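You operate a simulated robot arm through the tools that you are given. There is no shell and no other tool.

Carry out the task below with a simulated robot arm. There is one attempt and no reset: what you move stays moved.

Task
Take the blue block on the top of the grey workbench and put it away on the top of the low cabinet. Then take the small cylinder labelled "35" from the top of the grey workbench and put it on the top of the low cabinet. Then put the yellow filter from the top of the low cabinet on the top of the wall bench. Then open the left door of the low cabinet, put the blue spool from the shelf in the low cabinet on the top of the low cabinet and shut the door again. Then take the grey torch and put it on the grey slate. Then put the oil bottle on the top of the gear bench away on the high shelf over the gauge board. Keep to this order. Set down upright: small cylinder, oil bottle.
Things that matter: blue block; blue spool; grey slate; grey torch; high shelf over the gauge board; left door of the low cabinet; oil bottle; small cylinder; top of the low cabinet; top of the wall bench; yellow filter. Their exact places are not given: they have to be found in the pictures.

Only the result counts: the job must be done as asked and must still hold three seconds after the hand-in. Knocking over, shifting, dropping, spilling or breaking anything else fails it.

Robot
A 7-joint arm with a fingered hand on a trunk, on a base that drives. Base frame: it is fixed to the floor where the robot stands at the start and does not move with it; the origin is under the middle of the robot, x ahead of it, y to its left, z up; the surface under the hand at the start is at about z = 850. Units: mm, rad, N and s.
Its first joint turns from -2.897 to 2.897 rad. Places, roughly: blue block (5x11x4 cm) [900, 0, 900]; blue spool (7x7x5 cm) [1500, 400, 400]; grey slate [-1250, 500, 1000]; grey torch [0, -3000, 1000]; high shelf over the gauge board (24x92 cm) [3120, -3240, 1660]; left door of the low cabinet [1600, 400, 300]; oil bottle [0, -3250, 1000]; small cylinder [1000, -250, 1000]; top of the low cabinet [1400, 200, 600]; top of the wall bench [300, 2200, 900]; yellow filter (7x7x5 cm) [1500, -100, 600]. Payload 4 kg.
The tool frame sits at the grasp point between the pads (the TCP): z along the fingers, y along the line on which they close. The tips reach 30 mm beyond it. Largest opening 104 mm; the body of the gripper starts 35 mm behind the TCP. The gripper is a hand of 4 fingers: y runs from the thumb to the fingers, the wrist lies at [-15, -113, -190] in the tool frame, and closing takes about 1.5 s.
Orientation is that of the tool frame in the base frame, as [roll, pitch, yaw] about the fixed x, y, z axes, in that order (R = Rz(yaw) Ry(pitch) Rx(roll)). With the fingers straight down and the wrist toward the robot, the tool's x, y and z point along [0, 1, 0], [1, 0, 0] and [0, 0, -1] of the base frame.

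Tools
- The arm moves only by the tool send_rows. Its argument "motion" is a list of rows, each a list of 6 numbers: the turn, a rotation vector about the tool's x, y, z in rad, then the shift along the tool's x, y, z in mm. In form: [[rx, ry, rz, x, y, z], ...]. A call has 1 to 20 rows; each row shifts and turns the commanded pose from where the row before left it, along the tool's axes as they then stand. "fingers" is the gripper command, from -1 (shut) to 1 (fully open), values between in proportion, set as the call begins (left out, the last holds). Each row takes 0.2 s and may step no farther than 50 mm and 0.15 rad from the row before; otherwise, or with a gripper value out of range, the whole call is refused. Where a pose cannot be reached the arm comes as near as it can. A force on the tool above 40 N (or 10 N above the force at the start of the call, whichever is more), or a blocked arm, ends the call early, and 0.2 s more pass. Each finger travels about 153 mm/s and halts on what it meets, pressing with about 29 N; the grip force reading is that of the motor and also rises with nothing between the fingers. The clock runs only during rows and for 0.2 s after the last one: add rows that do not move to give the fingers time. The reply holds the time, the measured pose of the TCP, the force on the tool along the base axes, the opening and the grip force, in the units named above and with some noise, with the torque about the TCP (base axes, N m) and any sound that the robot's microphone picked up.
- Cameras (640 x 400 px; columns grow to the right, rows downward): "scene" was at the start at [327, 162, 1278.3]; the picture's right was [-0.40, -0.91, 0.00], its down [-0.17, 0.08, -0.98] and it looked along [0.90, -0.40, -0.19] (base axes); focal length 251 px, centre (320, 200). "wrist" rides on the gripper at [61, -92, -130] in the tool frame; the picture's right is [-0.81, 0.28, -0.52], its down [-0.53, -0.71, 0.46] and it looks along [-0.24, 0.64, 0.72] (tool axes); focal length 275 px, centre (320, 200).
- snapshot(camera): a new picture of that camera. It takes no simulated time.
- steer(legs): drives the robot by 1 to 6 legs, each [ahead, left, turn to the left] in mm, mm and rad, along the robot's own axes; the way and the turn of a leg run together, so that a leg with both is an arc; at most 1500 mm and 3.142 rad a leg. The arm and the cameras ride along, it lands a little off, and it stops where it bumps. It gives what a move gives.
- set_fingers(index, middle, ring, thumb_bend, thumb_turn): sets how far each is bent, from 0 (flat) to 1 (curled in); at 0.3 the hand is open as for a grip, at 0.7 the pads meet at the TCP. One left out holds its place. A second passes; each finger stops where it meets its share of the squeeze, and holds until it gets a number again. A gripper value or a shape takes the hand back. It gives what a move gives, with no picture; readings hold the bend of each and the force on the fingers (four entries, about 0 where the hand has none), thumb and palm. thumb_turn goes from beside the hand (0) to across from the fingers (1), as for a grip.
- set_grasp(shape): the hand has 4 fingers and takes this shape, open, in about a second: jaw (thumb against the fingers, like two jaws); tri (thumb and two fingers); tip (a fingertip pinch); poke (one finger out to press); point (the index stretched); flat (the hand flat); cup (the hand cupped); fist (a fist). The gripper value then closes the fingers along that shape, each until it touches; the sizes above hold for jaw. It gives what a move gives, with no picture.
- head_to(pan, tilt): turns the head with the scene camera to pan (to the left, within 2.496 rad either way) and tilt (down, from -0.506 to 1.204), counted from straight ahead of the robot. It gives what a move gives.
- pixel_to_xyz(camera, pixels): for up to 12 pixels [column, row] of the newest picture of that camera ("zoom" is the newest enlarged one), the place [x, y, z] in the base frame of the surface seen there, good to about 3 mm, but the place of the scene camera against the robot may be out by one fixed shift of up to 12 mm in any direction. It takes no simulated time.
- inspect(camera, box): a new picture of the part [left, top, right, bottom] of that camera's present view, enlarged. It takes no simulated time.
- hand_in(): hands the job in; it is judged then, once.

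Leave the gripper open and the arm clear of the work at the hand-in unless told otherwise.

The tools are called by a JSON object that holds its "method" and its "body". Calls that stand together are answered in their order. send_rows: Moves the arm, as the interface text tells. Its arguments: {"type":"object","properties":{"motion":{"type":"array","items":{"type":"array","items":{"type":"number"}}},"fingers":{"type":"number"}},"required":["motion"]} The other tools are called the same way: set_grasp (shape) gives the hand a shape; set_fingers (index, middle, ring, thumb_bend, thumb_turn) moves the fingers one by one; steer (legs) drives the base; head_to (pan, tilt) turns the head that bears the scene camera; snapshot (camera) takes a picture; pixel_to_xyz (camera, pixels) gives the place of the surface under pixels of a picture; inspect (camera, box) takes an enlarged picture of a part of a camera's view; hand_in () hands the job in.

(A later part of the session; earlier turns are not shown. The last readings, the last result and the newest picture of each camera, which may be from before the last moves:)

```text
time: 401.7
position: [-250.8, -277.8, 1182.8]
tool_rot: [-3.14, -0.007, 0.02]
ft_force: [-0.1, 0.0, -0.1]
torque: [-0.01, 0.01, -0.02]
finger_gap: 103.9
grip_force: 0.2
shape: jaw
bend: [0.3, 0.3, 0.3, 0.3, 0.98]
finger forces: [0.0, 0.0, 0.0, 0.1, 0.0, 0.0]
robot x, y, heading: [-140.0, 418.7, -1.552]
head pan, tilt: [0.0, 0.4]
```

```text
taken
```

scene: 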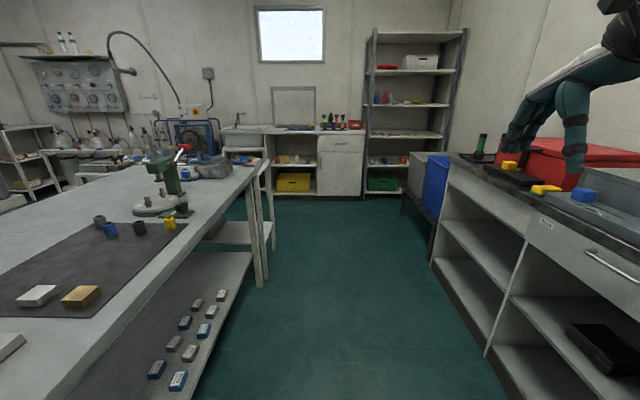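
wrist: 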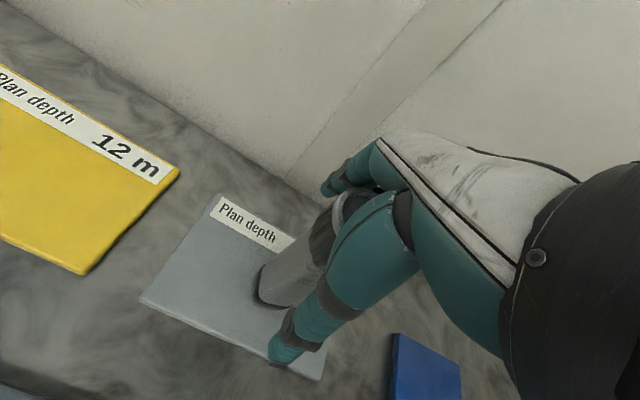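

I drive ahead 2680 with a slight correction.

{"method": "steer", "body": {"legs": [[1300, 0, -0.018], [1340, 0, 0]]}}

{"method": "steer", "body": {"legs": [[0, 150, 0]]}}

{"method": "head_to", "body": {"pan": 0, "tilt": 0.55}}

{"method": "snapshot", "body": {"camera": "scene"}}

{"method": "snapshot", "body": {"camera": "wrist"}}

```text
time: 414.5
position: [-254.8, -2896.5, 1183.8]
tool_rot: [-3.141, -0.006, 0.004]
ft_force: [0.3, 0.1, 0.0]
torque: [-0.01, 0.0, -0.02]
finger_gap: 104.0
grip_force: 0.1
shape: jaw
bend: [0.3, 0.3, 0.3, 0.3, 0.98]
finger forces: [0.0, 0.0, 0.0, 0.0, 0.0, 0.1]
robot x, y, heading: [-136.5, -2201.0, -1.57]
head pan, tilt: [0.0, 0.4]
```

```text
time: 415.8
position: [-105.9, -2897.2, 1183.8]
tool_rot: [3.141, -0.007, 0.004]
ft_force: [-0.1, -0.6, 0.6]
torque: [-0.01, 0.03, 0.03]
finger_gap: 103.9
grip_force: 0.0
shape: jaw
bend: [0.3, 0.3, 0.3, 0.3, 0.98]
finger forces: [0.0, 0.0, 0.1, 0.0, 0.0, 0.0]
robot x, y, heading: [11.9, -2198.6, -1.57]
head pan, tilt: [0.0, 0.4]
```

```text
time: 416.5
position: [-106.0, -2895.8, 1183.5]
tool_rot: [3.141, -0.008, 0.005]
ft_force: [0.0, 0.2, -0.2]
torque: [0.02, 0.02, 0.0]
finger_gap: 103.8
grip_force: 0.1
shape: jaw
bend: [0.3, 0.3, 0.3, 0.3, 0.98]
finger forces: [0.0, 0.0, 0.1, 0.0, 0.1, 0.1]
robot x, y, heading: [10.2, -2200.8, -1.575]
head pan, tilt: [0.0, 0.55]
```

```text
taken
```

scene: 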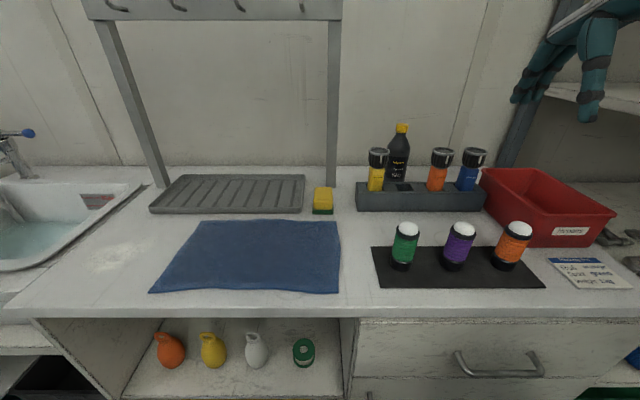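

```text
taken
```

wrist: 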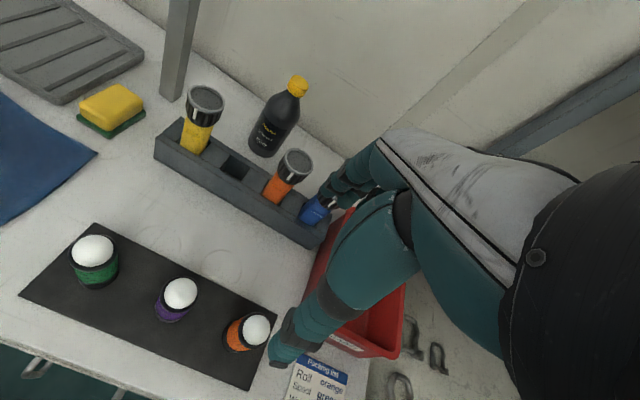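

I measure the bottle and look for a free spot for a regrasp.

{"method": "pixel_to_xyz", "body": {"camera": "scene", "pixels": [[110, 260], [130, 240], [90, 290], [341, 240], [371, 250], [340, 285], [150, 290], [185, 235], [300, 305], [10, 290], [355, 260]]}}

{"method": "inspect", "body": {"camera": "wrist", "box": [220, 60, 340, 170]}}

{"method": "pixel_to_xyz", "body": {"camera": "zoom", "pixels": [[418, 85], [395, 80], [440, 90], [415, 120], [390, 150], [330, 200], [280, 220], [250, 310], [300, 330], [210, 290], [300, 340], [375, 230]]}}

```text
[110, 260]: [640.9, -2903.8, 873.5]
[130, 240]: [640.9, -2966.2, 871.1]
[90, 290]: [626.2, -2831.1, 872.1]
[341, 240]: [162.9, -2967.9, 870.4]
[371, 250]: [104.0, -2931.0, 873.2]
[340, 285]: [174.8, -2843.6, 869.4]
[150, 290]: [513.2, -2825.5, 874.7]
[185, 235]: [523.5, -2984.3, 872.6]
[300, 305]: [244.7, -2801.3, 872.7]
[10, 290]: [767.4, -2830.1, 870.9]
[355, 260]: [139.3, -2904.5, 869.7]
```

```text
3.64 times, centred on (280, 115) of wrist
```

zoom: 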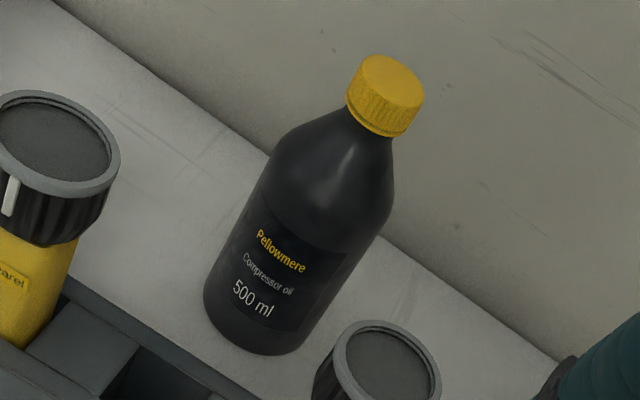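

```text
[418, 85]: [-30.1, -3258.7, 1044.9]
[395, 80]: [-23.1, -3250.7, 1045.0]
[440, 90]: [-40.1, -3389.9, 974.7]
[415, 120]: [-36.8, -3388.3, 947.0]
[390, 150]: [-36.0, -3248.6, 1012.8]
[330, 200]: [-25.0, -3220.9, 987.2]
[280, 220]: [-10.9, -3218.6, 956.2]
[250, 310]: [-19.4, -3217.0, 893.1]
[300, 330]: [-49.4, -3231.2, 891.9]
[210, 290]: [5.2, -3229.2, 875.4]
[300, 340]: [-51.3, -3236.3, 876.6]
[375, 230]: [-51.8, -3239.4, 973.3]
```

Bottle: axis ≈[−24,−3250], cap top z 1045, base ≈860, Ø≈68. I plan a top grip, set it on the free left part of the bench, and regrasp from the side for the high shelf. First position the base.

{"method": "steer", "body": {"legs": [[60, 80, 0]]}}

{"method": "snapshot", "body": {"camera": "wrist"}}

```text
time: 417.7
position: [-24.7, -2957.5, 1183.4]
tool_rot: [3.14, -0.007, 0.004]
ft_force: [0.3, -0.2, -1.0]
torque: [0.01, 0.01, 0.02]
finger_gap: 103.7
grip_force: 0.0
shape: jaw
bend: [0.3, 0.3, 0.3, 0.3, 0.98]
finger forces: [0.0, 0.0, 0.1, 0.1, 0.1, 0.0]
robot x, y, heading: [93.6, -2263.6, -1.57]
head pan, tilt: [0.0, 0.55]
```

```text
taken
```

wrist: 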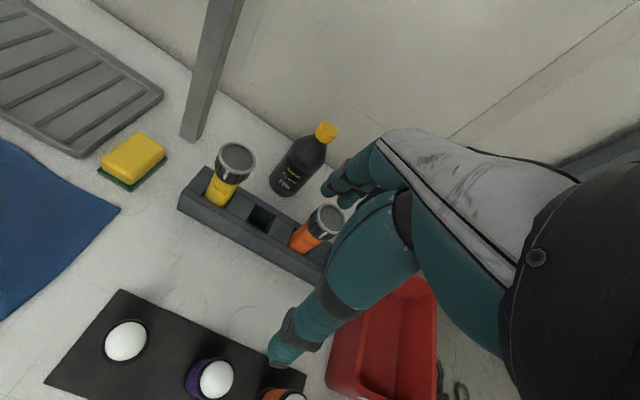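

I extend over the bottle at z 1183.

{"method": "send_rows", "body": {"motion": [[0, 0, 0, 0, 42, 0], [0, 0, 0, 0, 42, 0], [0, 0, 0, 0, 42, 0], [0, 0, 0, 0, 42, 0], [0, 0, 0, 0, 42, 0], [0, 0, 0, 0, 42, 0], [0, 0, 0, 0, 42, 0]], "fingers": 1}}

{"method": "snapshot", "body": {"camera": "wrist"}}

{"method": "pixel_to_xyz", "body": {"camera": "wrist", "pixels": [[250, 285], [240, 280], [265, 290], [255, 272], [248, 297], [270, 260], [300, 250]]}}

```text
time: 419.3
position: [-23.5, -3251.1, 1185.1]
tool_rot: [3.141, -0.007, 0.003]
ft_force: [-0.4, -0.4, -0.3]
torque: [-0.04, 0.02, 0.0]
finger_gap: 104.0
grip_force: 0.0
shape: jaw
bend: [0.3, 0.3, 0.3, 0.3, 0.98]
finger forces: [0.0, 0.1, 0.1, 0.0, 0.0, 0.0]
robot x, y, heading: [89.4, -2261.9, -1.569]
head pan, tilt: [0.0, 0.55]
```

```text
taken
```

wrist: 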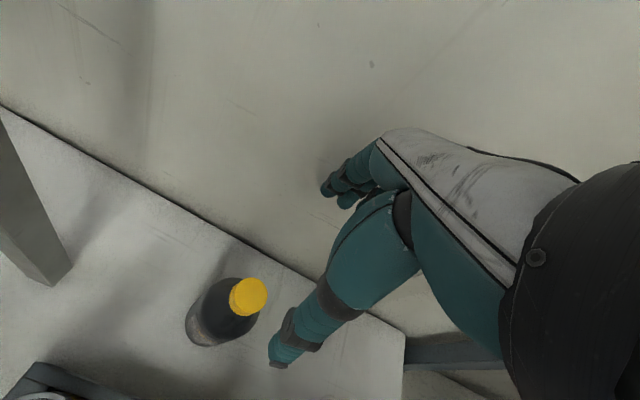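

```text
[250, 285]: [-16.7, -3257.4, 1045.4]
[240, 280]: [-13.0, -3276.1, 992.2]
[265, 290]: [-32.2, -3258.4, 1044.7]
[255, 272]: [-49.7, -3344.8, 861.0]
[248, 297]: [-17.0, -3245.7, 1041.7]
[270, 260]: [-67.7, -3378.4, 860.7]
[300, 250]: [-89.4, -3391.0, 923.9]
```

{"method": "pixel_to_xyz", "body": {"camera": "wrist", "pixels": [[250, 293], [236, 290], [263, 297], [254, 282], [246, 306], [240, 310], [262, 285]]}}

```text
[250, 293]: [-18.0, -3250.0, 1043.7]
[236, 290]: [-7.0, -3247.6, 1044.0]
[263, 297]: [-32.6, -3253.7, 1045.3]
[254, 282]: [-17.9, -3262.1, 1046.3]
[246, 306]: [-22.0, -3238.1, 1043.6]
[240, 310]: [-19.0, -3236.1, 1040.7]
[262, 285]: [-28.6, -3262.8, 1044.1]
```

Cap centre ≈[−20,−3250], top 1045. I shift 8 mm and descend to z≈1016.

{"method": "send_rows", "body": {"motion": [[0, 0, 0, 8, 0, 40], [0, 0, 0, 0, 0, 40], [0, 0, 0, 0, 0, 40], [0, 0, 0, 0, 0, 35], [0, 0, 0, 0, 0, 14]], "fingers": 1}}

{"method": "snapshot", "body": {"camera": "wrist"}}

{"method": "inspect", "body": {"camera": "scene", "box": [330, 90, 500, 220]}}

```text
time: 420.5
position: [-14.6, -3251.5, 1014.7]
tool_rot: [-3.141, -0.006, 0.004]
ft_force: [0.3, 0.5, 0.4]
torque: [0.01, -0.01, 0.0]
finger_gap: 103.9
grip_force: 0.1
shape: jaw
bend: [0.3, 0.3, 0.3, 0.3, 0.98]
finger forces: [0.0, 0.0, 0.0, 0.0, 0.0, 0.0]
robot x, y, heading: [89.6, -2260.5, -1.572]
head pan, tilt: [0.0, 0.55]
```

```text
taken
```

wrist: 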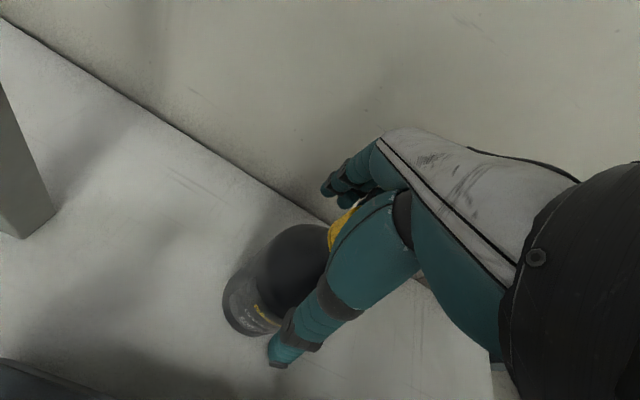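

```text
3.08 times, centred on (415, 155) of scene
```

zoom: 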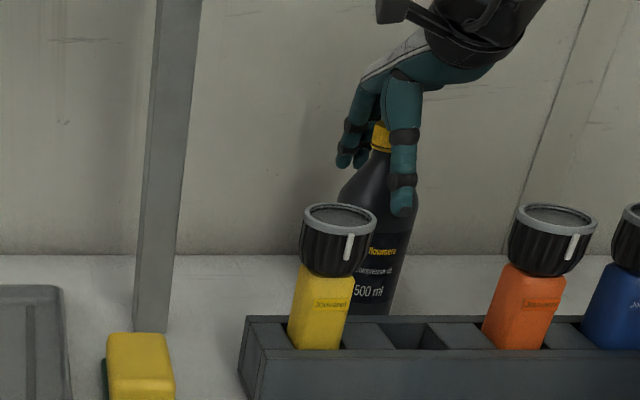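

The hand straddles the cap and shoulder. I close and lift a little.

{"method": "send_rows", "body": {"motion": [[0, 0, 0, 0, 0, 0], [0, 0, 0, 0, 0, 0], [0, 0, 0, 0, 0, 0], [0, 0, 0, 0, 0, 0], [0, 0, 0, 0, 0, 0], [0, 0, 0, 0, 0, 0], [0, 0, 0, 0, 0, 0], [0, 0, 0, 0, 0, 0], [0, 0, 0, 0, 0, 0]], "fingers": -1}}

{"method": "inspect", "body": {"camera": "scene", "box": [330, 90, 500, 220]}}

{"method": "snapshot", "body": {"camera": "wrist"}}

```text
time: 422.5
position: [-14.9, -3249.9, 1013.9]
tool_rot: [3.139, -0.008, 0.004]
ft_force: [0.8, -0.6, 6.2]
torque: [-0.07, 0.01, 0.05]
finger_gap: 44.4
grip_force: 28.9
shape: jaw
bend: [0.74, 0.47, 0.52, 0.71, 1.0]
finger forces: [13.2, 8.0, 3.7, 0.0, 24.1, 0.1]
robot x, y, heading: [94.9, -2265.6, -1.568]
head pan, tilt: [0.0, 0.55]
```

```text
3.08 times, centred on (415, 155) of scene
```

zoom: 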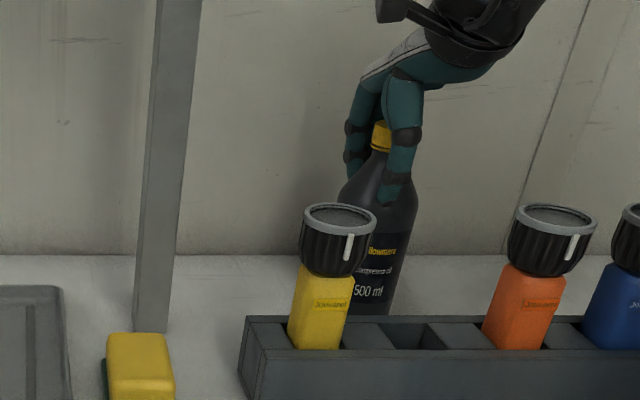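

```text
taken
```

wrist: 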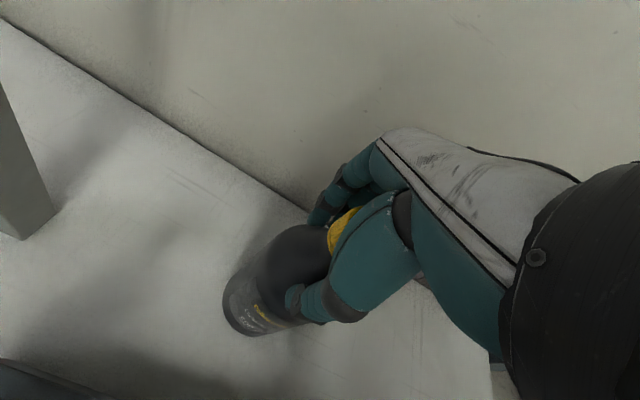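

It grips the sloping shoulder. I lift gently to test.

{"method": "send_rows", "body": {"motion": [[0, 0, 0, 0, 0, -4], [0, 0, 0, 0, 0, -5], [0, 0, 0, 0, 0, -6]], "fingers": -1}}

{"method": "inspect", "body": {"camera": "scene", "box": [330, 90, 500, 220]}}

```text
time: 423.3
position: [-15.1, -3251.1, 1030.4]
tool_rot: [3.141, -0.005, 0.005]
ft_force: [0.7, -0.6, 1.2]
torque: [-0.03, -0.01, -0.03]
finger_gap: 28.2
grip_force: 28.6
shape: jaw
bend: [0.76, 0.56, 0.54, 0.85, 1.0]
finger forces: [0.0, 0.5, 0.1, 0.0, 0.0, 0.0]
robot x, y, heading: [91.8, -2258.0, -1.566]
head pan, tilt: [0.0, 0.55]
```

```text
3.08 times, centred on (415, 155) of scene
```

zoom: 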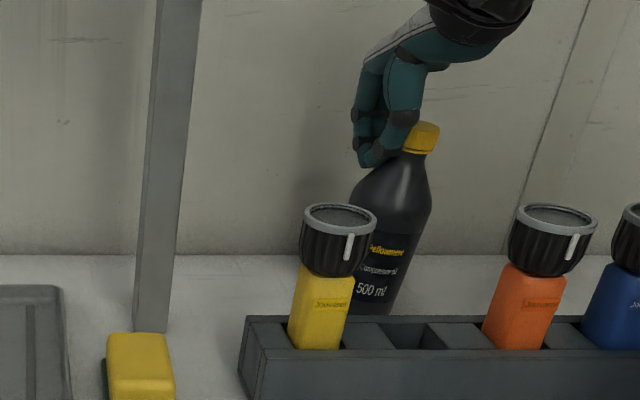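

The grip slipped up and the bottle leans against the closed fingers. I open the hand at once so it can rock back upright.

{"method": "send_rows", "body": {"motion": [[0, 0, 0, 0, 0, 0], [0, 0, 0, 0, 0, 0]], "fingers": 1}}

{"method": "inspect", "body": {"camera": "scene", "box": [330, 90, 500, 220]}}

{"method": "snapshot", "body": {"camera": "wrist"}}

```text
time: 423.9
position: [-15.3, -3251.6, 1030.6]
tool_rot: [3.141, -0.008, 0.004]
ft_force: [0.3, 1.3, -0.9]
torque: [-0.01, -0.02, 0.02]
finger_gap: 103.5
grip_force: 0.1
shape: jaw
bend: [0.3, 0.3, 0.3, 0.3, 0.98]
finger forces: [0.0, 0.1, 0.1, 0.0, 0.0, 0.0]
robot x, y, heading: [91.9, -2262.3, -1.569]
head pan, tilt: [0.0, 0.55]
```

```text
3.08 times, centred on (415, 155) of scene
```

zoom: 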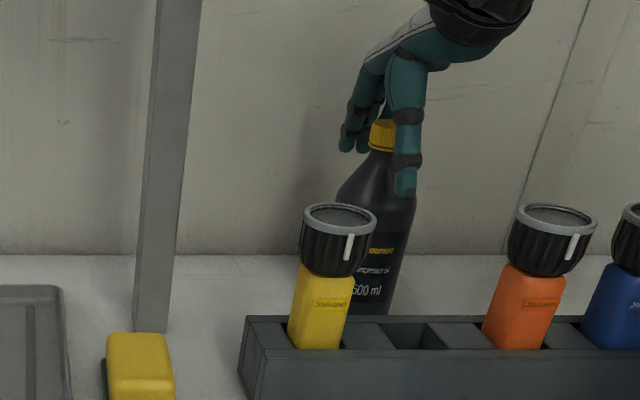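

```text
taken
```

wrist: 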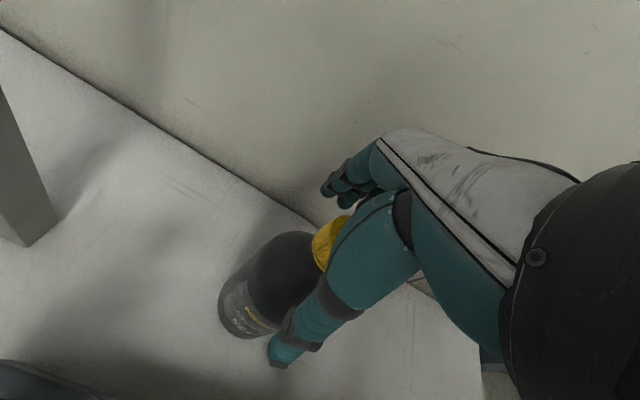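

The bottle stands upright again. I wait, raise the hand clear, and try the three-finger "tri" shape for gripping the cap.

{"method": "send_rows", "body": {"motion": [[0, 0, 0, 0, 0, 0], [0, 0, 0, 0, 0, 0], [0, 0, 0, 0, 0, 0], [0, 0, 0, 0, 0, 0], [0, 0, 0, 0, 0, -20], [0, 0, 0, 0, 0, -30], [0, 0, 0, 0, 0, -30]], "fingers": 1}}

{"method": "set_grasp", "body": {"shape": "tri"}}

{"method": "snapshot", "body": {"camera": "wrist"}}

{"method": "inspect", "body": {"camera": "scene", "box": [330, 60, 500, 190]}}

```text
time: 425.5
position: [-15.9, -3252.5, 1110.1]
tool_rot: [-3.141, -0.007, 0.004]
ft_force: [-0.7, -0.5, 0.3]
torque: [0.01, 0.01, 0.0]
finger_gap: 103.8
grip_force: 0.1
shape: jaw
bend: [0.3, 0.3, 0.3, 0.3, 0.98]
finger forces: [0.0, 0.0, 0.0, 0.0, 0.1, 0.0]
robot x, y, heading: [89.4, -2261.9, -1.57]
head pan, tilt: [0.0, 0.55]
```

```text
time: 426.4
position: [-15.0, -3251.9, 1110.1]
tool_rot: [3.141, -0.008, 0.005]
ft_force: [0.3, 0.2, -0.1]
torque: [0.0, 0.0, -0.01]
finger_gap: 103.3
grip_force: 0.0
shape: tri
bend: [0.3, 0.3, 0.99, 0.3, 0.98]
finger forces: [0.1, 0.0, 0.0, 0.0, 0.0, 0.0]
robot x, y, heading: [91.4, -2263.7, -1.566]
head pan, tilt: [0.0, 0.55]
```

```text
taken
```

wrist: 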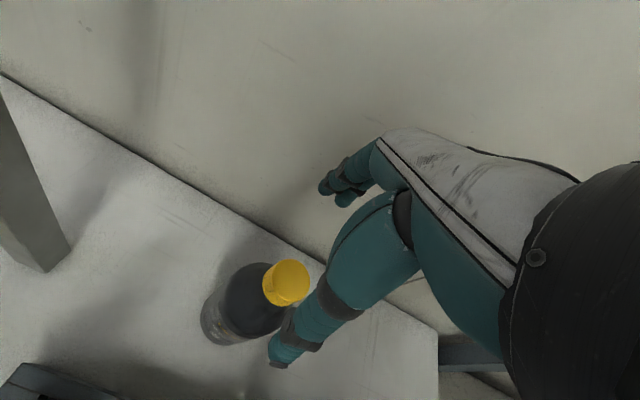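

```text
3.08 times, centred on (415, 125) of scene
```

zoom: 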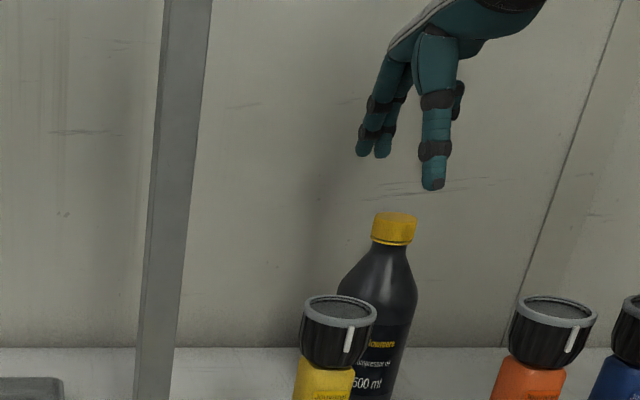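

I verify the finger positions against the cap using the scene camera.

{"method": "pixel_to_xyz", "body": {"camera": "zoom", "pixels": [[363, 148], [383, 150], [433, 180], [433, 150], [393, 235], [380, 230], [410, 232], [458, 105], [395, 215]]}}

{"method": "pixel_to_xyz", "body": {"camera": "wrist", "pixels": [[287, 282], [268, 278], [306, 285], [290, 264], [283, 302], [325, 190], [345, 200], [278, 362]]}}

```text
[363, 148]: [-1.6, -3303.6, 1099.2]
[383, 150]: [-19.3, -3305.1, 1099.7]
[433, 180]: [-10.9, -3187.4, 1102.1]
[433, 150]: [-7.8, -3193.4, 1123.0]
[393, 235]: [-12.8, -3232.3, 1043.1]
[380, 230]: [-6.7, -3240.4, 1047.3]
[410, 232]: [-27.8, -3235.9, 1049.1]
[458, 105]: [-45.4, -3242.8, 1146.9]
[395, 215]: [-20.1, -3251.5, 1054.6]
```

```text
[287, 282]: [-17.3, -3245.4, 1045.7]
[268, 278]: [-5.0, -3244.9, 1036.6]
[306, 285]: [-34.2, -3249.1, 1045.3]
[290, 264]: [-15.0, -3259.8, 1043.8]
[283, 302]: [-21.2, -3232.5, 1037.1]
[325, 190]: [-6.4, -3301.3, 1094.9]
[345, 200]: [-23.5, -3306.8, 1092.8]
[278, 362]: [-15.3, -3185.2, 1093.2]
```

The pads are centred on the TCP; the cap centre is ≈[−19.5,−3247]. I correct the aim and descend to z≈1036 to grip the cap itself.

{"method": "send_rows", "body": {"motion": [[0, 0, 0, -4.5, -5, 0], [0, 0, 0, 0, 0, 30], [0, 0, 0, 0, 0, 30], [0, 0, 0, 0, 0, 14], [0, 0, 0, 0, 0, 0]], "fingers": 1}}

{"method": "snapshot", "body": {"camera": "wrist"}}

{"method": "inspect", "body": {"camera": "scene", "box": [350, 80, 480, 180]}}

```text
time: 427.6
position: [-19.1, -3247.8, 1035.8]
tool_rot: [-3.141, -0.006, 0.003]
ft_force: [0.2, -0.1, -0.5]
torque: [0.02, -0.01, 0.01]
finger_gap: 103.9
grip_force: 0.2
shape: tri
bend: [0.3, 0.3, 0.99, 0.3, 0.98]
finger forces: [0.0, 0.0, 0.1, 0.0, 0.0, 0.0]
robot x, y, heading: [90.0, -2260.0, -1.57]
head pan, tilt: [0.0, 0.55]
```

```text
taken
```

wrist: 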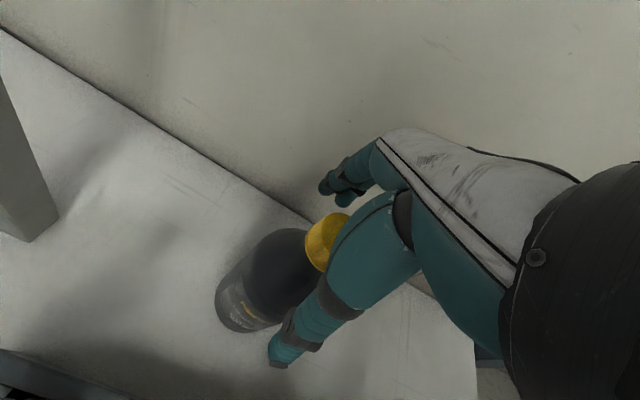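

```text
4.00 times, centred on (415, 130) of scene
```

zoom: 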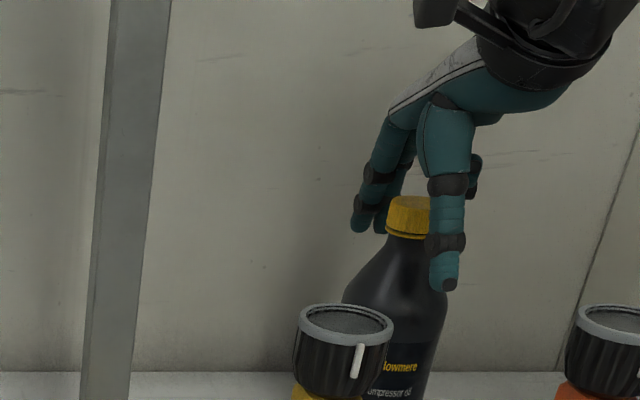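

Looks centred. I close.

{"method": "send_rows", "body": {"motion": [[0, 0, 0, 0, 0, 0], [0, 0, 0, 0, 0, 0], [0, 0, 0, 0, 0, 0], [0, 0, 0, 0, 0, 0], [0, 0, 0, 0, 0, 0], [0, 0, 0, 0, 0, 0], [0, 0, 0, 0, 0, 0], [0, 0, 0, 0, 0, 0]], "fingers": -1}}

{"method": "inspect", "body": {"camera": "scene", "box": [350, 80, 480, 180]}}

{"method": "snapshot", "body": {"camera": "wrist"}}

```text
time: 429.4
position: [-18.5, -3246.1, 1037.2]
tool_rot: [3.141, -0.006, 0.003]
ft_force: [0.6, 0.9, 9.7]
torque: [-0.23, -0.04, 0.01]
finger_gap: 24.7
grip_force: 29.0
shape: tri
bend: [0.74, 0.54, 1.0, 0.75, 1.0]
finger forces: [11.5, 13.7, 0.1, 0.1, 24.0, 0.0]
robot x, y, heading: [87.1, -2262.1, -1.568]
head pan, tilt: [0.0, 0.55]
```

```text
4.00 times, centred on (415, 130) of scene
```

zoom: 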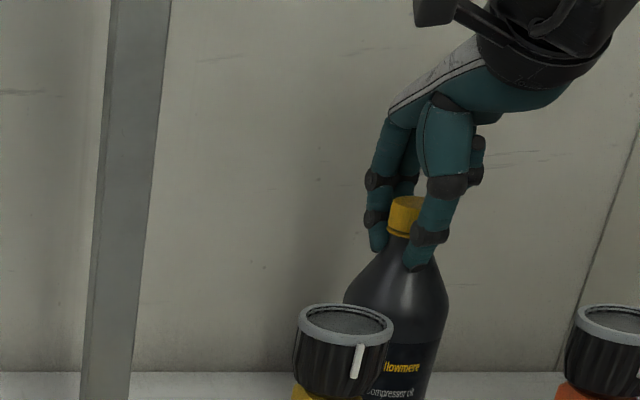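

```text
taken
```

wrist: 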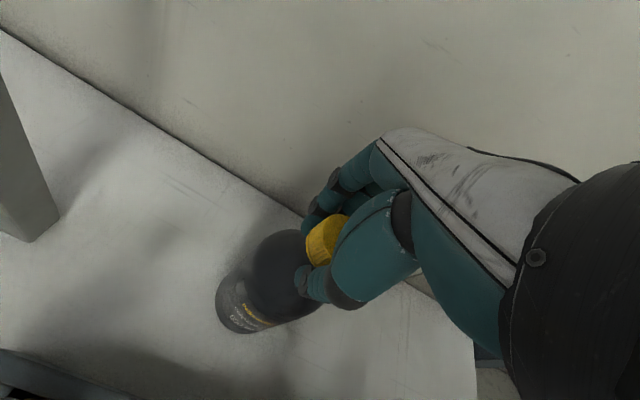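

The fingertips close beneath the cap on the neck, so the cap blocks slipping. I lift slowly.

{"method": "send_rows", "body": {"motion": [[0, 0, 0, 0, 0, -3], [0, 0, 0, 0, 0, -4], [0, 0, 0, 0, 0, -5]], "fingers": -1}}

{"method": "inspect", "body": {"camera": "scene", "box": [330, 80, 480, 200]}}

```text
time: 430.2
position: [-18.9, -3245.0, 1047.5]
tool_rot: [-3.141, -0.006, 0.004]
ft_force: [-0.2, 0.0, -4.9]
torque: [0.01, 0.0, 0.0]
finger_gap: 23.3
grip_force: 29.4
shape: tri
bend: [0.74, 0.54, 1.0, 0.75, 1.0]
finger forces: [9.9, 13.0, 0.1, 0.0, 19.8, 0.0]
robot x, y, heading: [87.9, -2263.9, -1.569]
head pan, tilt: [0.0, 0.55]
```

```text
3.33 times, centred on (405, 140) of scene
```

zoom: 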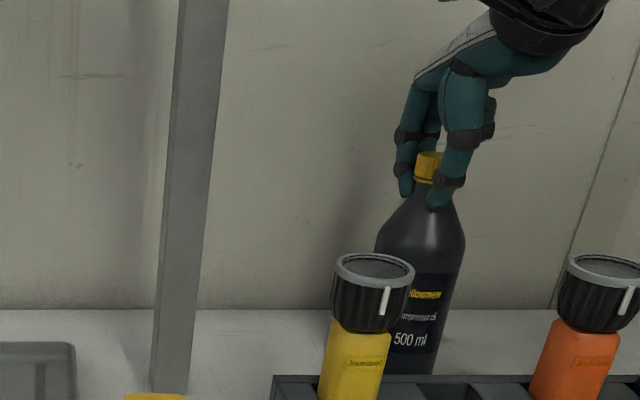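

It hangs well (0.5 kg). I lift it 175 mm, clear of the torches.

{"method": "send_rows", "body": {"motion": [[0, 0, 0, 0, 0, -15], [0, 0, 0, 0, 0, -20], [0, 0, 0, 0, 0, -20], [0, 0, 0, 0, 0, -20], [0, 0, 0, 0, 0, -20], [0, 0, 0, 0, 0, -20], [0, 0, 0, 0, 0, -20], [0, 0, 0, 0, 0, -20], [0, 0, 0, 0, 0, -20]], "fingers": -1}}

{"method": "snapshot", "body": {"camera": "scene"}}

```text
time: 432.2
position: [-19.8, -3246.1, 1223.1]
tool_rot: [3.141, -0.007, 0.004]
ft_force: [0.2, 0.0, -4.5]
torque: [-0.06, 0.0, -0.04]
finger_gap: 23.1
grip_force: 29.4
shape: tri
bend: [0.74, 0.54, 1.0, 0.75, 1.0]
finger forces: [9.7, 13.5, 0.0, 0.1, 19.9, 0.0]
robot x, y, heading: [90.1, -2257.9, -1.571]
head pan, tilt: [0.0, 0.55]
```

```text
taken
```

scene: 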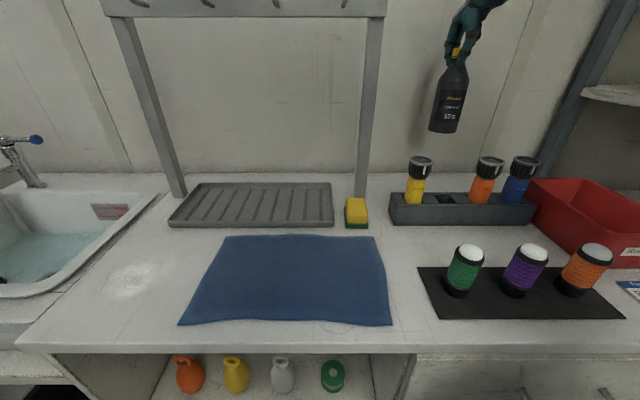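

I query the free area left of the cloth.

{"method": "pixel_to_xyz", "body": {"camera": "scene", "pixels": [[130, 300], [170, 280], [60, 330], [180, 322], [150, 230], [90, 290], [30, 345], [225, 240], [405, 290], [400, 330], [405, 250]]}}

```text
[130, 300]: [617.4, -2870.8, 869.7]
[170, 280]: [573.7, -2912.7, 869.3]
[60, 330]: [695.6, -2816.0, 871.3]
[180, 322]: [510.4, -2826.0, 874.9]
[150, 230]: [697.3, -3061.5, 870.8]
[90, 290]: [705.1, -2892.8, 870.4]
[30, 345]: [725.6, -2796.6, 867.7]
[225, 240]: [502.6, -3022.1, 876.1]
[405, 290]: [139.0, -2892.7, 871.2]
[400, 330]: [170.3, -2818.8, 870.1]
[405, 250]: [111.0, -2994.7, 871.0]
```

The spot [605,−2930] is free. I raise slightly and draw the bottle back gently.

{"method": "send_rows", "body": {"motion": [[0, 0, 0, 0, 0, -10], [0, 0, 0, 0, 0, -10], [0, 0, 0, 0, -15, 0], [0, 0, 0, 0, -25, 0], [0, 0, 0, 0, -25, 0], [0, 0, 0, 0, -25, 0], [0, 0, 0, 0, -25, 0], [0, 0, 0, 0, -25, 0], [0, 0, 0, 0, -25, 0], [0, 0, 0, 0, -25, 0], [0, 0, 0, 0, -25, 0], [0, 0, 0, 0, -20, 0], [0, 0, 0, 0, -15, 0]], "fingers": -1}}

{"method": "steer", "body": {"legs": [[58, 320, 0]]}}

{"method": "snapshot", "body": {"camera": "scene"}}

```text
time: 435.0
position: [-20.5, -2996.0, 1242.1]
tool_rot: [-3.14, -0.007, 0.003]
ft_force: [0.3, 0.2, -5.6]
torque: [-0.04, 0.0, 0.0]
finger_gap: 22.7
grip_force: 29.3
shape: tri
bend: [0.74, 0.54, 1.0, 0.76, 1.0]
finger forces: [9.7, 14.1, 0.0, 0.0, 20.4, 0.0]
robot x, y, heading: [90.0, -2264.0, -1.571]
head pan, tilt: [0.0, 0.55]
```

```text
time: 437.2
position: [302.0, -3054.5, 1240.7]
tool_rot: [3.141, -0.009, 0.002]
ft_force: [-0.5, -0.5, -5.4]
torque: [-0.05, 0.01, 0.0]
finger_gap: 23.0
grip_force: 28.6
shape: tri
bend: [0.74, 0.54, 1.0, 0.76, 1.0]
finger forces: [10.2, 14.1, 0.0, 0.0, 20.4, 0.0]
robot x, y, heading: [412.3, -2318.9, -1.568]
head pan, tilt: [0.0, 0.55]
```

```text
taken
```

scene: 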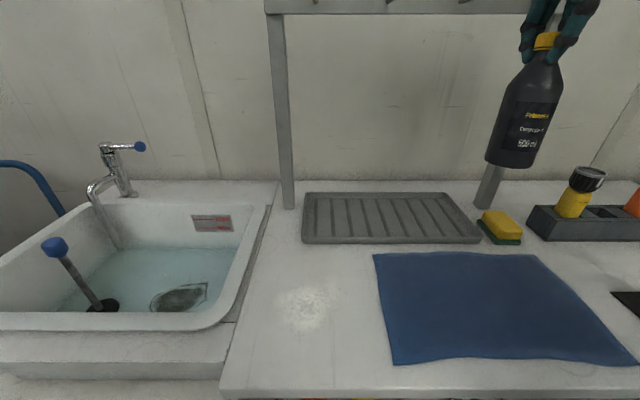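

Now I move back 119 and left 305 to line up with the free spot.

{"method": "steer", "body": {"legs": [[-119, 0, 0], [0, 305, 0]]}}

{"method": "snapshot", "body": {"camera": "scene"}}

{"method": "snapshot", "body": {"camera": "wrist"}}

```text
time: 440.1
position: [605.0, -2933.0, 1242.2]
tool_rot: [3.142, -0.008, 0.004]
ft_force: [0.0, 0.1, -4.8]
torque: [-0.02, -0.04, -0.03]
finger_gap: 22.9
grip_force: 29.1
shape: tri
bend: [0.74, 0.54, 1.0, 0.76, 1.0]
finger forces: [10.4, 14.2, 0.0, 0.0, 20.4, 0.0]
robot x, y, heading: [718.8, -2198.9, -1.571]
head pan, tilt: [0.0, 0.55]
```

```text
taken
```

scene: 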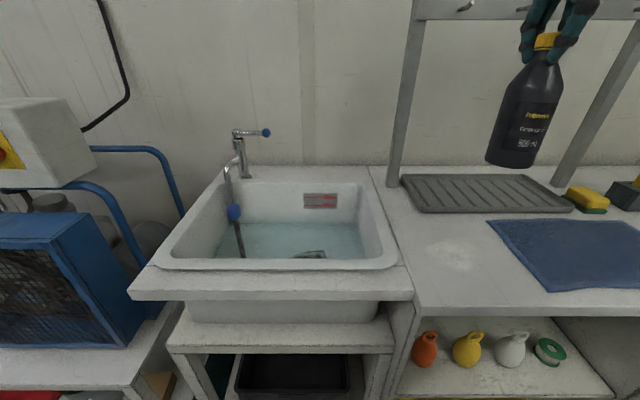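

```text
taken
```

wrist: 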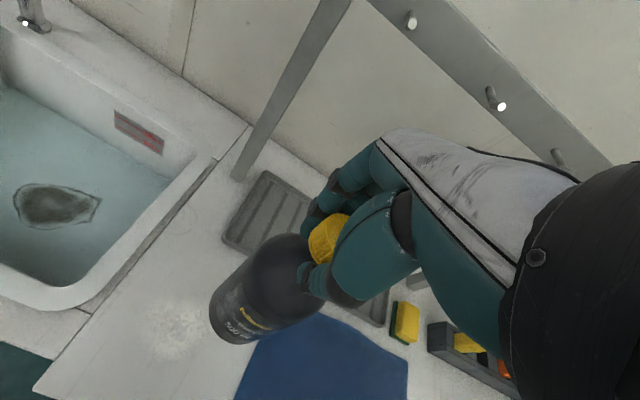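

I check clearances to the cloth and sink.

{"method": "pixel_to_xyz", "body": {"camera": "wrist", "pixels": [[255, 365], [285, 335], [320, 318], [180, 330], [120, 340], [60, 370], [225, 245], [150, 280], [240, 395], [230, 300], [215, 330]]}}

```text
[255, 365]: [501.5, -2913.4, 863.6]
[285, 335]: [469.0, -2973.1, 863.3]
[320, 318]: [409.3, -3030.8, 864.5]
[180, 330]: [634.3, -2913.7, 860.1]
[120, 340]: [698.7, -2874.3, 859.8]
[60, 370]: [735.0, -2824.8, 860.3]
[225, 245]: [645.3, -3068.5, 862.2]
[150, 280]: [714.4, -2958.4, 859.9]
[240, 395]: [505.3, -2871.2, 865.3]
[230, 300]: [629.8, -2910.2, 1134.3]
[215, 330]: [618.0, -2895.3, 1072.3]
```

Free between x 510 and 715. I lower the bottle there.

{"method": "send_rows", "body": {"motion": [[0, 0, 0, 3, 0, 20], [0, 0, 0, 0, 0, 25], [0, 0, 0, 0, 0, 25], [0, 0, 0, 0, 0, 25], [0, 0, 0, 0, 0, 25], [0, 0, 0, 0, 0, 25], [0, 0, 0, 0, 0, 20], [0, 0, 0, 0, 0, 15], [0, 0, 0, 0, 0, 8]], "fingers": -1}}

{"method": "inspect", "body": {"camera": "scene", "box": [420, 80, 580, 300]}}

```text
time: 442.1
position: [609.1, -2934.3, 1053.5]
tool_rot: [-3.141, -0.007, 0.004]
ft_force: [0.1, 0.6, -4.9]
torque: [-0.01, -0.03, 0.01]
finger_gap: 23.0
grip_force: 28.9
shape: tri
bend: [0.74, 0.54, 1.0, 0.76, 1.0]
finger forces: [10.8, 14.0, 0.0, 0.1, 20.5, 0.1]
robot x, y, heading: [714.4, -2200.3, -1.565]
head pan, tilt: [0.0, 0.55]
```

```text
1.82 times, centred on (500, 190) of scene
```

zoom: 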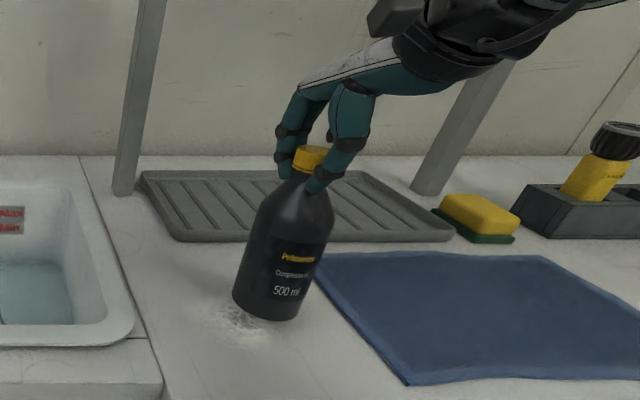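

I check the bottle's tilt.

{"method": "pixel_to_xyz", "body": {"camera": "zoom", "pixels": [[257, 215], [333, 225], [236, 290], [300, 300], [290, 225], [265, 290], [268, 315], [312, 158], [243, 265], [318, 260]]}}

```text
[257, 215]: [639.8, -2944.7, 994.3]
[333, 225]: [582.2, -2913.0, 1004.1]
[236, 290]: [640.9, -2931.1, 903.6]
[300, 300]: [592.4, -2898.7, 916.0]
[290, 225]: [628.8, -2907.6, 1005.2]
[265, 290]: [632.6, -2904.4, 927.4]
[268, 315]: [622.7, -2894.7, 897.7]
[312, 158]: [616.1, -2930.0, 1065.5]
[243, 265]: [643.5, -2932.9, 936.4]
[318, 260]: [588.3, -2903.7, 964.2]
```

Tilt is about 3°. I lower gently to contact.

{"method": "send_rows", "body": {"motion": [[0, 0, 0, 0, 0, 5], [0, 0, 0, 0, 0, 3], [0, 0, 0, 0, 0, 2], [0, 0, 0, 0, 0, 0]], "fingers": -1}}

{"method": "send_rows", "body": {"motion": [[0, 0, 0, 0, 0, 2], [0, 0, 0, 0, 0, 1], [0, 0, 0, 0, 0, 0]], "fingers": -1}}

```text
time: 443.1
position: [609.7, -2934.0, 1042.4]
tool_rot: [3.14, -0.007, 0.006]
ft_force: [-0.2, 0.1, -4.4]
torque: [0.03, -0.02, 0.01]
finger_gap: 22.9
grip_force: 29.9
shape: tri
bend: [0.74, 0.54, 1.0, 0.76, 1.0]
finger forces: [10.7, 14.2, 0.0, 0.0, 20.5, 0.0]
robot x, y, heading: [713.9, -2196.7, -1.566]
head pan, tilt: [0.0, 0.55]
```

```text
time: 443.9
position: [609.9, -2935.3, 1041.4]
tool_rot: [3.141, -0.007, 0.006]
ft_force: [0.7, -0.2, -0.5]
torque: [-0.03, 0.03, -0.01]
finger_gap: 22.7
grip_force: 29.2
shape: tri
bend: [0.74, 0.54, 1.0, 0.76, 1.0]
finger forces: [11.2, 14.7, 0.0, 0.1, 21.7, 0.0]
robot x, y, heading: [715.3, -2202.2, -1.568]
head pan, tilt: [0.0, 0.55]
```

{"method": "send_rows", "body": {"motion": [[0, 0, 0, 0, 0, 1], [0, 0, 0, 0, 0, 0.7], [0, 0, 0, 0, 0, 0]], "fingers": -1}}

{"method": "inspect", "body": {"camera": "scene", "box": [420, 100, 580, 280]}}

{"method": "pixel_to_xyz", "body": {"camera": "zoom", "pixels": [[262, 210], [338, 210], [237, 310], [305, 320], [300, 240], [275, 310], [310, 135]]}}

```text
time: 444.7
position: [609.4, -2933.8, 1040.6]
tool_rot: [3.139, -0.007, 0.007]
ft_force: [0.5, 2.0, 12.8]
torque: [-0.17, -0.02, 0.01]
finger_gap: 23.3
grip_force: 29.0
shape: tri
bend: [0.74, 0.54, 1.0, 0.76, 1.0]
finger forces: [13.3, 16.8, 0.0, 0.0, 26.0, 0.0]
robot x, y, heading: [718.7, -2199.5, -1.567]
head pan, tilt: [0.0, 0.55]
```

```text
2.22 times, centred on (500, 190) of scene
```

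zoom: 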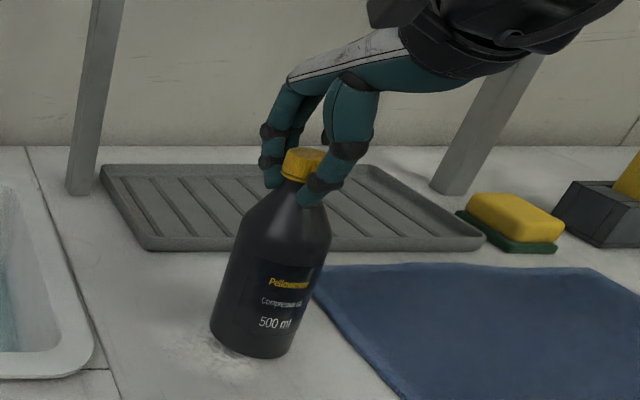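

```text
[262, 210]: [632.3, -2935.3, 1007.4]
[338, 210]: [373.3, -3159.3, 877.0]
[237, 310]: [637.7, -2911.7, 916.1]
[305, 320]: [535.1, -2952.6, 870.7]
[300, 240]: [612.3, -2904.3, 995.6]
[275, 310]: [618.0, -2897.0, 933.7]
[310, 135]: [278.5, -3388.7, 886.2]
```

It stands and bears weight. I ease up 1 mm and open in stages.

{"method": "send_rows", "body": {"motion": [[0, 0, 0, 0, 0, -1], [0, 0, 0, 0, 0, 0]], "fingers": -1}}

{"method": "send_rows", "body": {"motion": [[0, 0, 0, 0, 0, 0], [0, 0, 0, 0, 0, 0], [0, 0, 0, 0, 0, 0]], "fingers": -0.3}}

{"method": "send_rows", "body": {"motion": [[0, 0, 0, 0, 0, 0], [0, 0, 0, 0, 0, 0], [0, 0, 0, 0, 0, 0], [0, 0, 0, 0, 0, 0]], "fingers": 1}}

{"method": "inspect", "body": {"camera": "scene", "box": [420, 100, 580, 280]}}

```text
time: 445.3
position: [609.3, -2933.8, 1040.2]
tool_rot: [3.14, -0.007, 0.004]
ft_force: [0.6, 0.0, 3.5]
torque: [-0.1, -0.03, 0.02]
finger_gap: 23.1
grip_force: 29.2
shape: tri
bend: [0.74, 0.54, 1.0, 0.76, 1.0]
finger forces: [11.6, 15.6, 0.0, 0.0, 23.9, 0.0]
robot x, y, heading: [717.1, -2200.2, -1.566]
head pan, tilt: [0.0, 0.55]
```

```text
time: 446.1
position: [608.4, -2933.7, 1040.4]
tool_rot: [3.141, -0.009, 0.005]
ft_force: [0.7, 1.2, -1.0]
torque: [0.04, -0.04, 0.0]
finger_gap: 36.6
grip_force: 0.1
shape: tri
bend: [0.74, 0.51, 0.99, 0.73, 1.0]
finger forces: [0.1, 0.0, 0.1, 0.0, 0.8, 0.0]
robot x, y, heading: [714.5, -2200.6, -1.571]
head pan, tilt: [0.0, 0.55]
```

```text
time: 447.1
position: [610.4, -2933.9, 1040.6]
tool_rot: [3.141, -0.008, 0.006]
ft_force: [0.2, 0.0, 0.1]
torque: [0.02, 0.0, 0.01]
finger_gap: 103.8
grip_force: 0.1
shape: tri
bend: [0.3, 0.3, 0.99, 0.3, 0.98]
finger forces: [0.1, 0.0, 0.1, 0.0, 0.1, 0.0]
robot x, y, heading: [718.9, -2196.7, -1.567]
head pan, tilt: [0.0, 0.55]
```

```text
2.22 times, centred on (500, 190) of scene
```

zoom: 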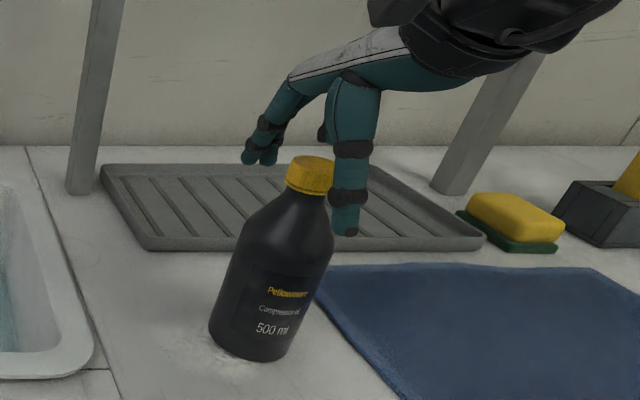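

The bottle stands on the bench. I lift the hand clear, return to jaw shape and measure the bottle.

{"method": "send_rows", "body": {"motion": [[0, 0, 0, 0, 0, -20], [0, 0, 0, 0, 0, -35], [0, 0, 0, 0, 0, -40], [0, 0, 0, 0, 0, -40], [0, 0, 0, 0, 0, -40]], "fingers": 1}}

{"method": "set_grasp", "body": {"shape": "jaw"}}

{"method": "snapshot", "body": {"camera": "wrist"}}

{"method": "pixel_to_xyz", "body": {"camera": "wrist", "pixels": [[270, 290], [250, 290], [230, 300], [260, 310], [220, 330], [240, 340], [275, 275], [210, 310]]}}

```text
time: 448.3
position: [609.6, -2934.0, 1215.4]
tool_rot: [3.141, -0.008, 0.005]
ft_force: [0.0, -0.5, -0.2]
torque: [0.0, 0.02, -0.03]
finger_gap: 103.8
grip_force: 0.0
shape: tri
bend: [0.3, 0.3, 0.99, 0.3, 0.98]
finger forces: [0.0, 0.1, 0.0, 0.1, 0.0, 0.0]
robot x, y, heading: [714.9, -2197.4, -1.569]
head pan, tilt: [0.0, 0.55]
```

```text
time: 449.2
position: [609.3, -2934.3, 1215.7]
tool_rot: [-3.141, -0.007, 0.005]
ft_force: [0.1, -0.5, 1.7]
torque: [0.0, 0.02, -0.01]
finger_gap: 103.9
grip_force: 0.0
shape: jaw
bend: [0.3, 0.3, 0.3, 0.3, 0.98]
finger forces: [0.1, 0.0, 0.0, 0.1, 0.0, 0.0]
robot x, y, heading: [714.7, -2203.1, -1.569]
head pan, tilt: [0.0, 0.55]
```

```text
taken
```

wrist: 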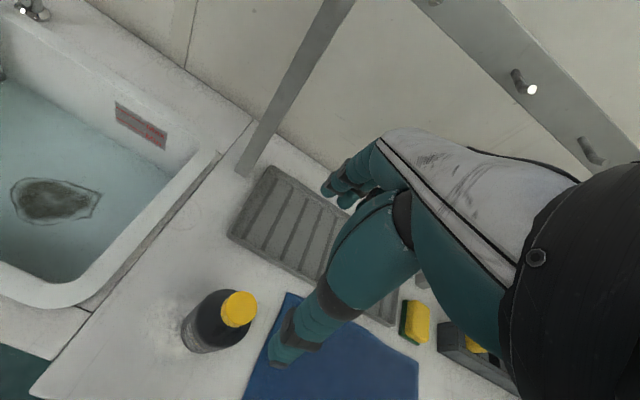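

```text
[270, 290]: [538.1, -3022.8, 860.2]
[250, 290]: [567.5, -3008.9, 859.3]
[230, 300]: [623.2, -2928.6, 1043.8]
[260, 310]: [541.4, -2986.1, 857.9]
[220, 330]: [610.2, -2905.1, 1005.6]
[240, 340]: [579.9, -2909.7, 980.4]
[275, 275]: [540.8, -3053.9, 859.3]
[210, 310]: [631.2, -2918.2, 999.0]
```

Cap near [618,−2928]. Before regrasping, I test whether the arm can hold the hand horizontally at shelf height. First turn and tilt the hand here.

{"method": "send_rows", "body": {"motion": [[0, 0, -0.1428, 0, 0, -5], [0, 0, -0.1428, 0, 0, -5], [0, 0, -0.1428, 0, 0, -5], [0, 0, -0.1428, 0, 0, -5], [0, 0, -0.1428, 0, 0, 0], [0, 0, -0.1428, 0, 0, 0], [0, 0, -0.1428, 0, 0, 0], [0, 0, -0.1428, 0, 0, 0], [0, 0, -0.1428, 0, 0, 0], [0, 0, -0.1428, 0, 0, 0], [0, 0, -0.1428, 0, 0, 0]], "fingers": 1}}

{"method": "send_rows", "body": {"motion": [[0, -0.14, 0, 0, 0, 0], [0, -0.14, 0, 0, 0, 0], [0, -0.14, 0, 0, 0, 0], [0, -0.14, 0, 0, 0, 0], [0, -0.14, 0, 0, 0, 0], [0, -0.14, 0, 0, 0, 0], [0, -0.14, 0, 0, 0, 0], [0, -0.14, 0, 0, 0, 0], [0, -0.14, 0, 0, 0, 0], [0, -0.14, 0, 0, 0, 0]], "fingers": 1}}

{"method": "snapshot", "body": {"camera": "scene"}}

```text
time: 451.6
position: [694.8, -2813.9, 1280.6]
tool_rot: [3.134, -0.003, 1.575]
ft_force: [0.0, 0.4, -0.4]
torque: [0.03, 0.0, -0.02]
finger_gap: 103.9
grip_force: 0.0
shape: jaw
bend: [0.3, 0.3, 0.3, 0.3, 0.98]
finger forces: [0.0, 0.1, 0.1, 0.0, 0.1, 0.0]
out of reach, approached as far as the arm can: row 7, 8, 9, 10, 11
robot x, y, heading: [715.6, -2200.9, -1.567]
head pan, tilt: [0.0, 0.55]
```

```text
time: 453.8
position: [799.0, -2683.0, 1286.7]
tool_rot: [3.0, 1.338, 1.435]
ft_force: [0.6, -1.1, 0.3]
torque: [0.0, 0.02, -0.02]
finger_gap: 103.8
grip_force: 0.1
shape: jaw
bend: [0.3, 0.3, 0.3, 0.3, 0.98]
finger forces: [0.1, 0.1, 0.0, 0.1, 0.1, 0.0]
out of reach, approached as far as the arm can: row 1, 2, 3, 4, 5, 6, 7, 8, 9, 10
robot x, y, heading: [715.8, -2196.9, -1.567]
head pan, tilt: [0.0, 0.55]
```

```text
taken
```

scene: 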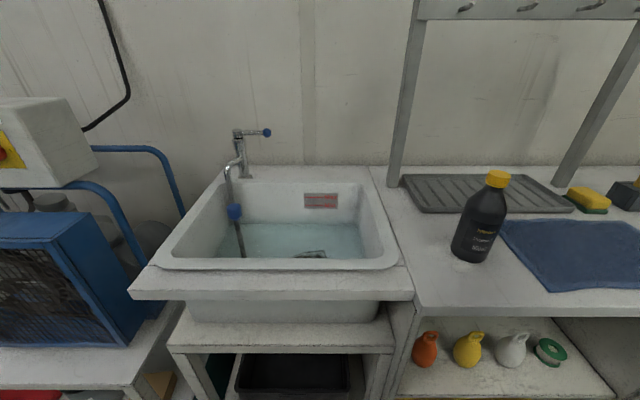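

At this height it is too folded. I raise the commanded pose to z≈1725 to test the high pose.

{"method": "send_rows", "body": {"motion": [[0, 0, 0, -48.3, 0, -8.3], [0, 0, 0, -48.3, 0, -8.3], [0, 0, 0, -48.3, 0, -8.3], [0, 0, 0, -48.3, 0, -8.3], [0, 0, 0, -48.3, 0, -8.3], [0, 0, 0, -48.3, 0, -8.3], [0, 0, 0, -48.3, 0, -8.3], [0, 0, 0, -48.3, 0, -8.3], [0, 0, 0, -48.3, 0, -8.3], [0, 0, 0, -48.3, 0, -8.3]], "fingers": 1}}

{"method": "head_to", "body": {"pan": 0.0, "tilt": -0.2}}

{"method": "snapshot", "body": {"camera": "scene"}}

```text
time: 456.0
position: [809.9, -2688.9, 1294.9]
tool_rot: [2.992, 1.339, 1.426]
ft_force: [-0.1, -0.7, -0.4]
torque: [0.01, 0.0, 0.0]
finger_gap: 103.8
grip_force: 0.1
shape: jaw
bend: [0.3, 0.3, 0.3, 0.3, 0.98]
finger forces: [0.0, 0.0, 0.0, 0.0, 0.0, 0.1]
out of reach, approached as far as the arm can: row 1, 2, 3, 4, 5, 6, 7, 8, 9, 10
robot x, y, heading: [719.1, -2201.0, -1.566]
head pan, tilt: [0.0, 0.55]
```

```text
time: 457.1
position: [808.9, -2689.2, 1295.5]
tool_rot: [2.99, 1.338, 1.423]
ft_force: [0.0, 0.1, -0.6]
torque: [-0.02, 0.0, -0.01]
finger_gap: 103.8
grip_force: 0.0
shape: jaw
bend: [0.3, 0.3, 0.3, 0.3, 0.98]
finger forces: [0.1, 0.0, 0.0, 0.0, 0.0, 0.0]
robot x, y, heading: [717.8, -2196.4, -1.567]
head pan, tilt: [0.0, -0.201]
```

```text
taken
```

scene: 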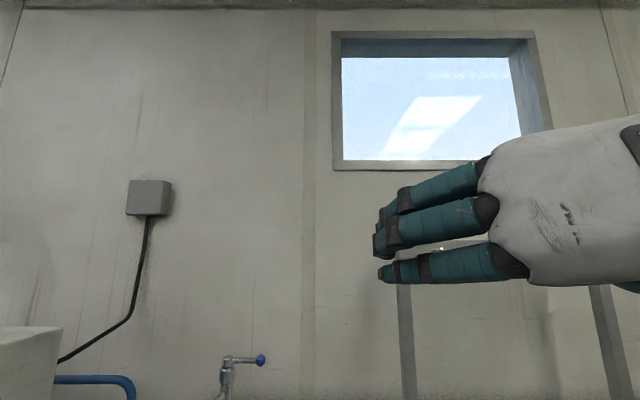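

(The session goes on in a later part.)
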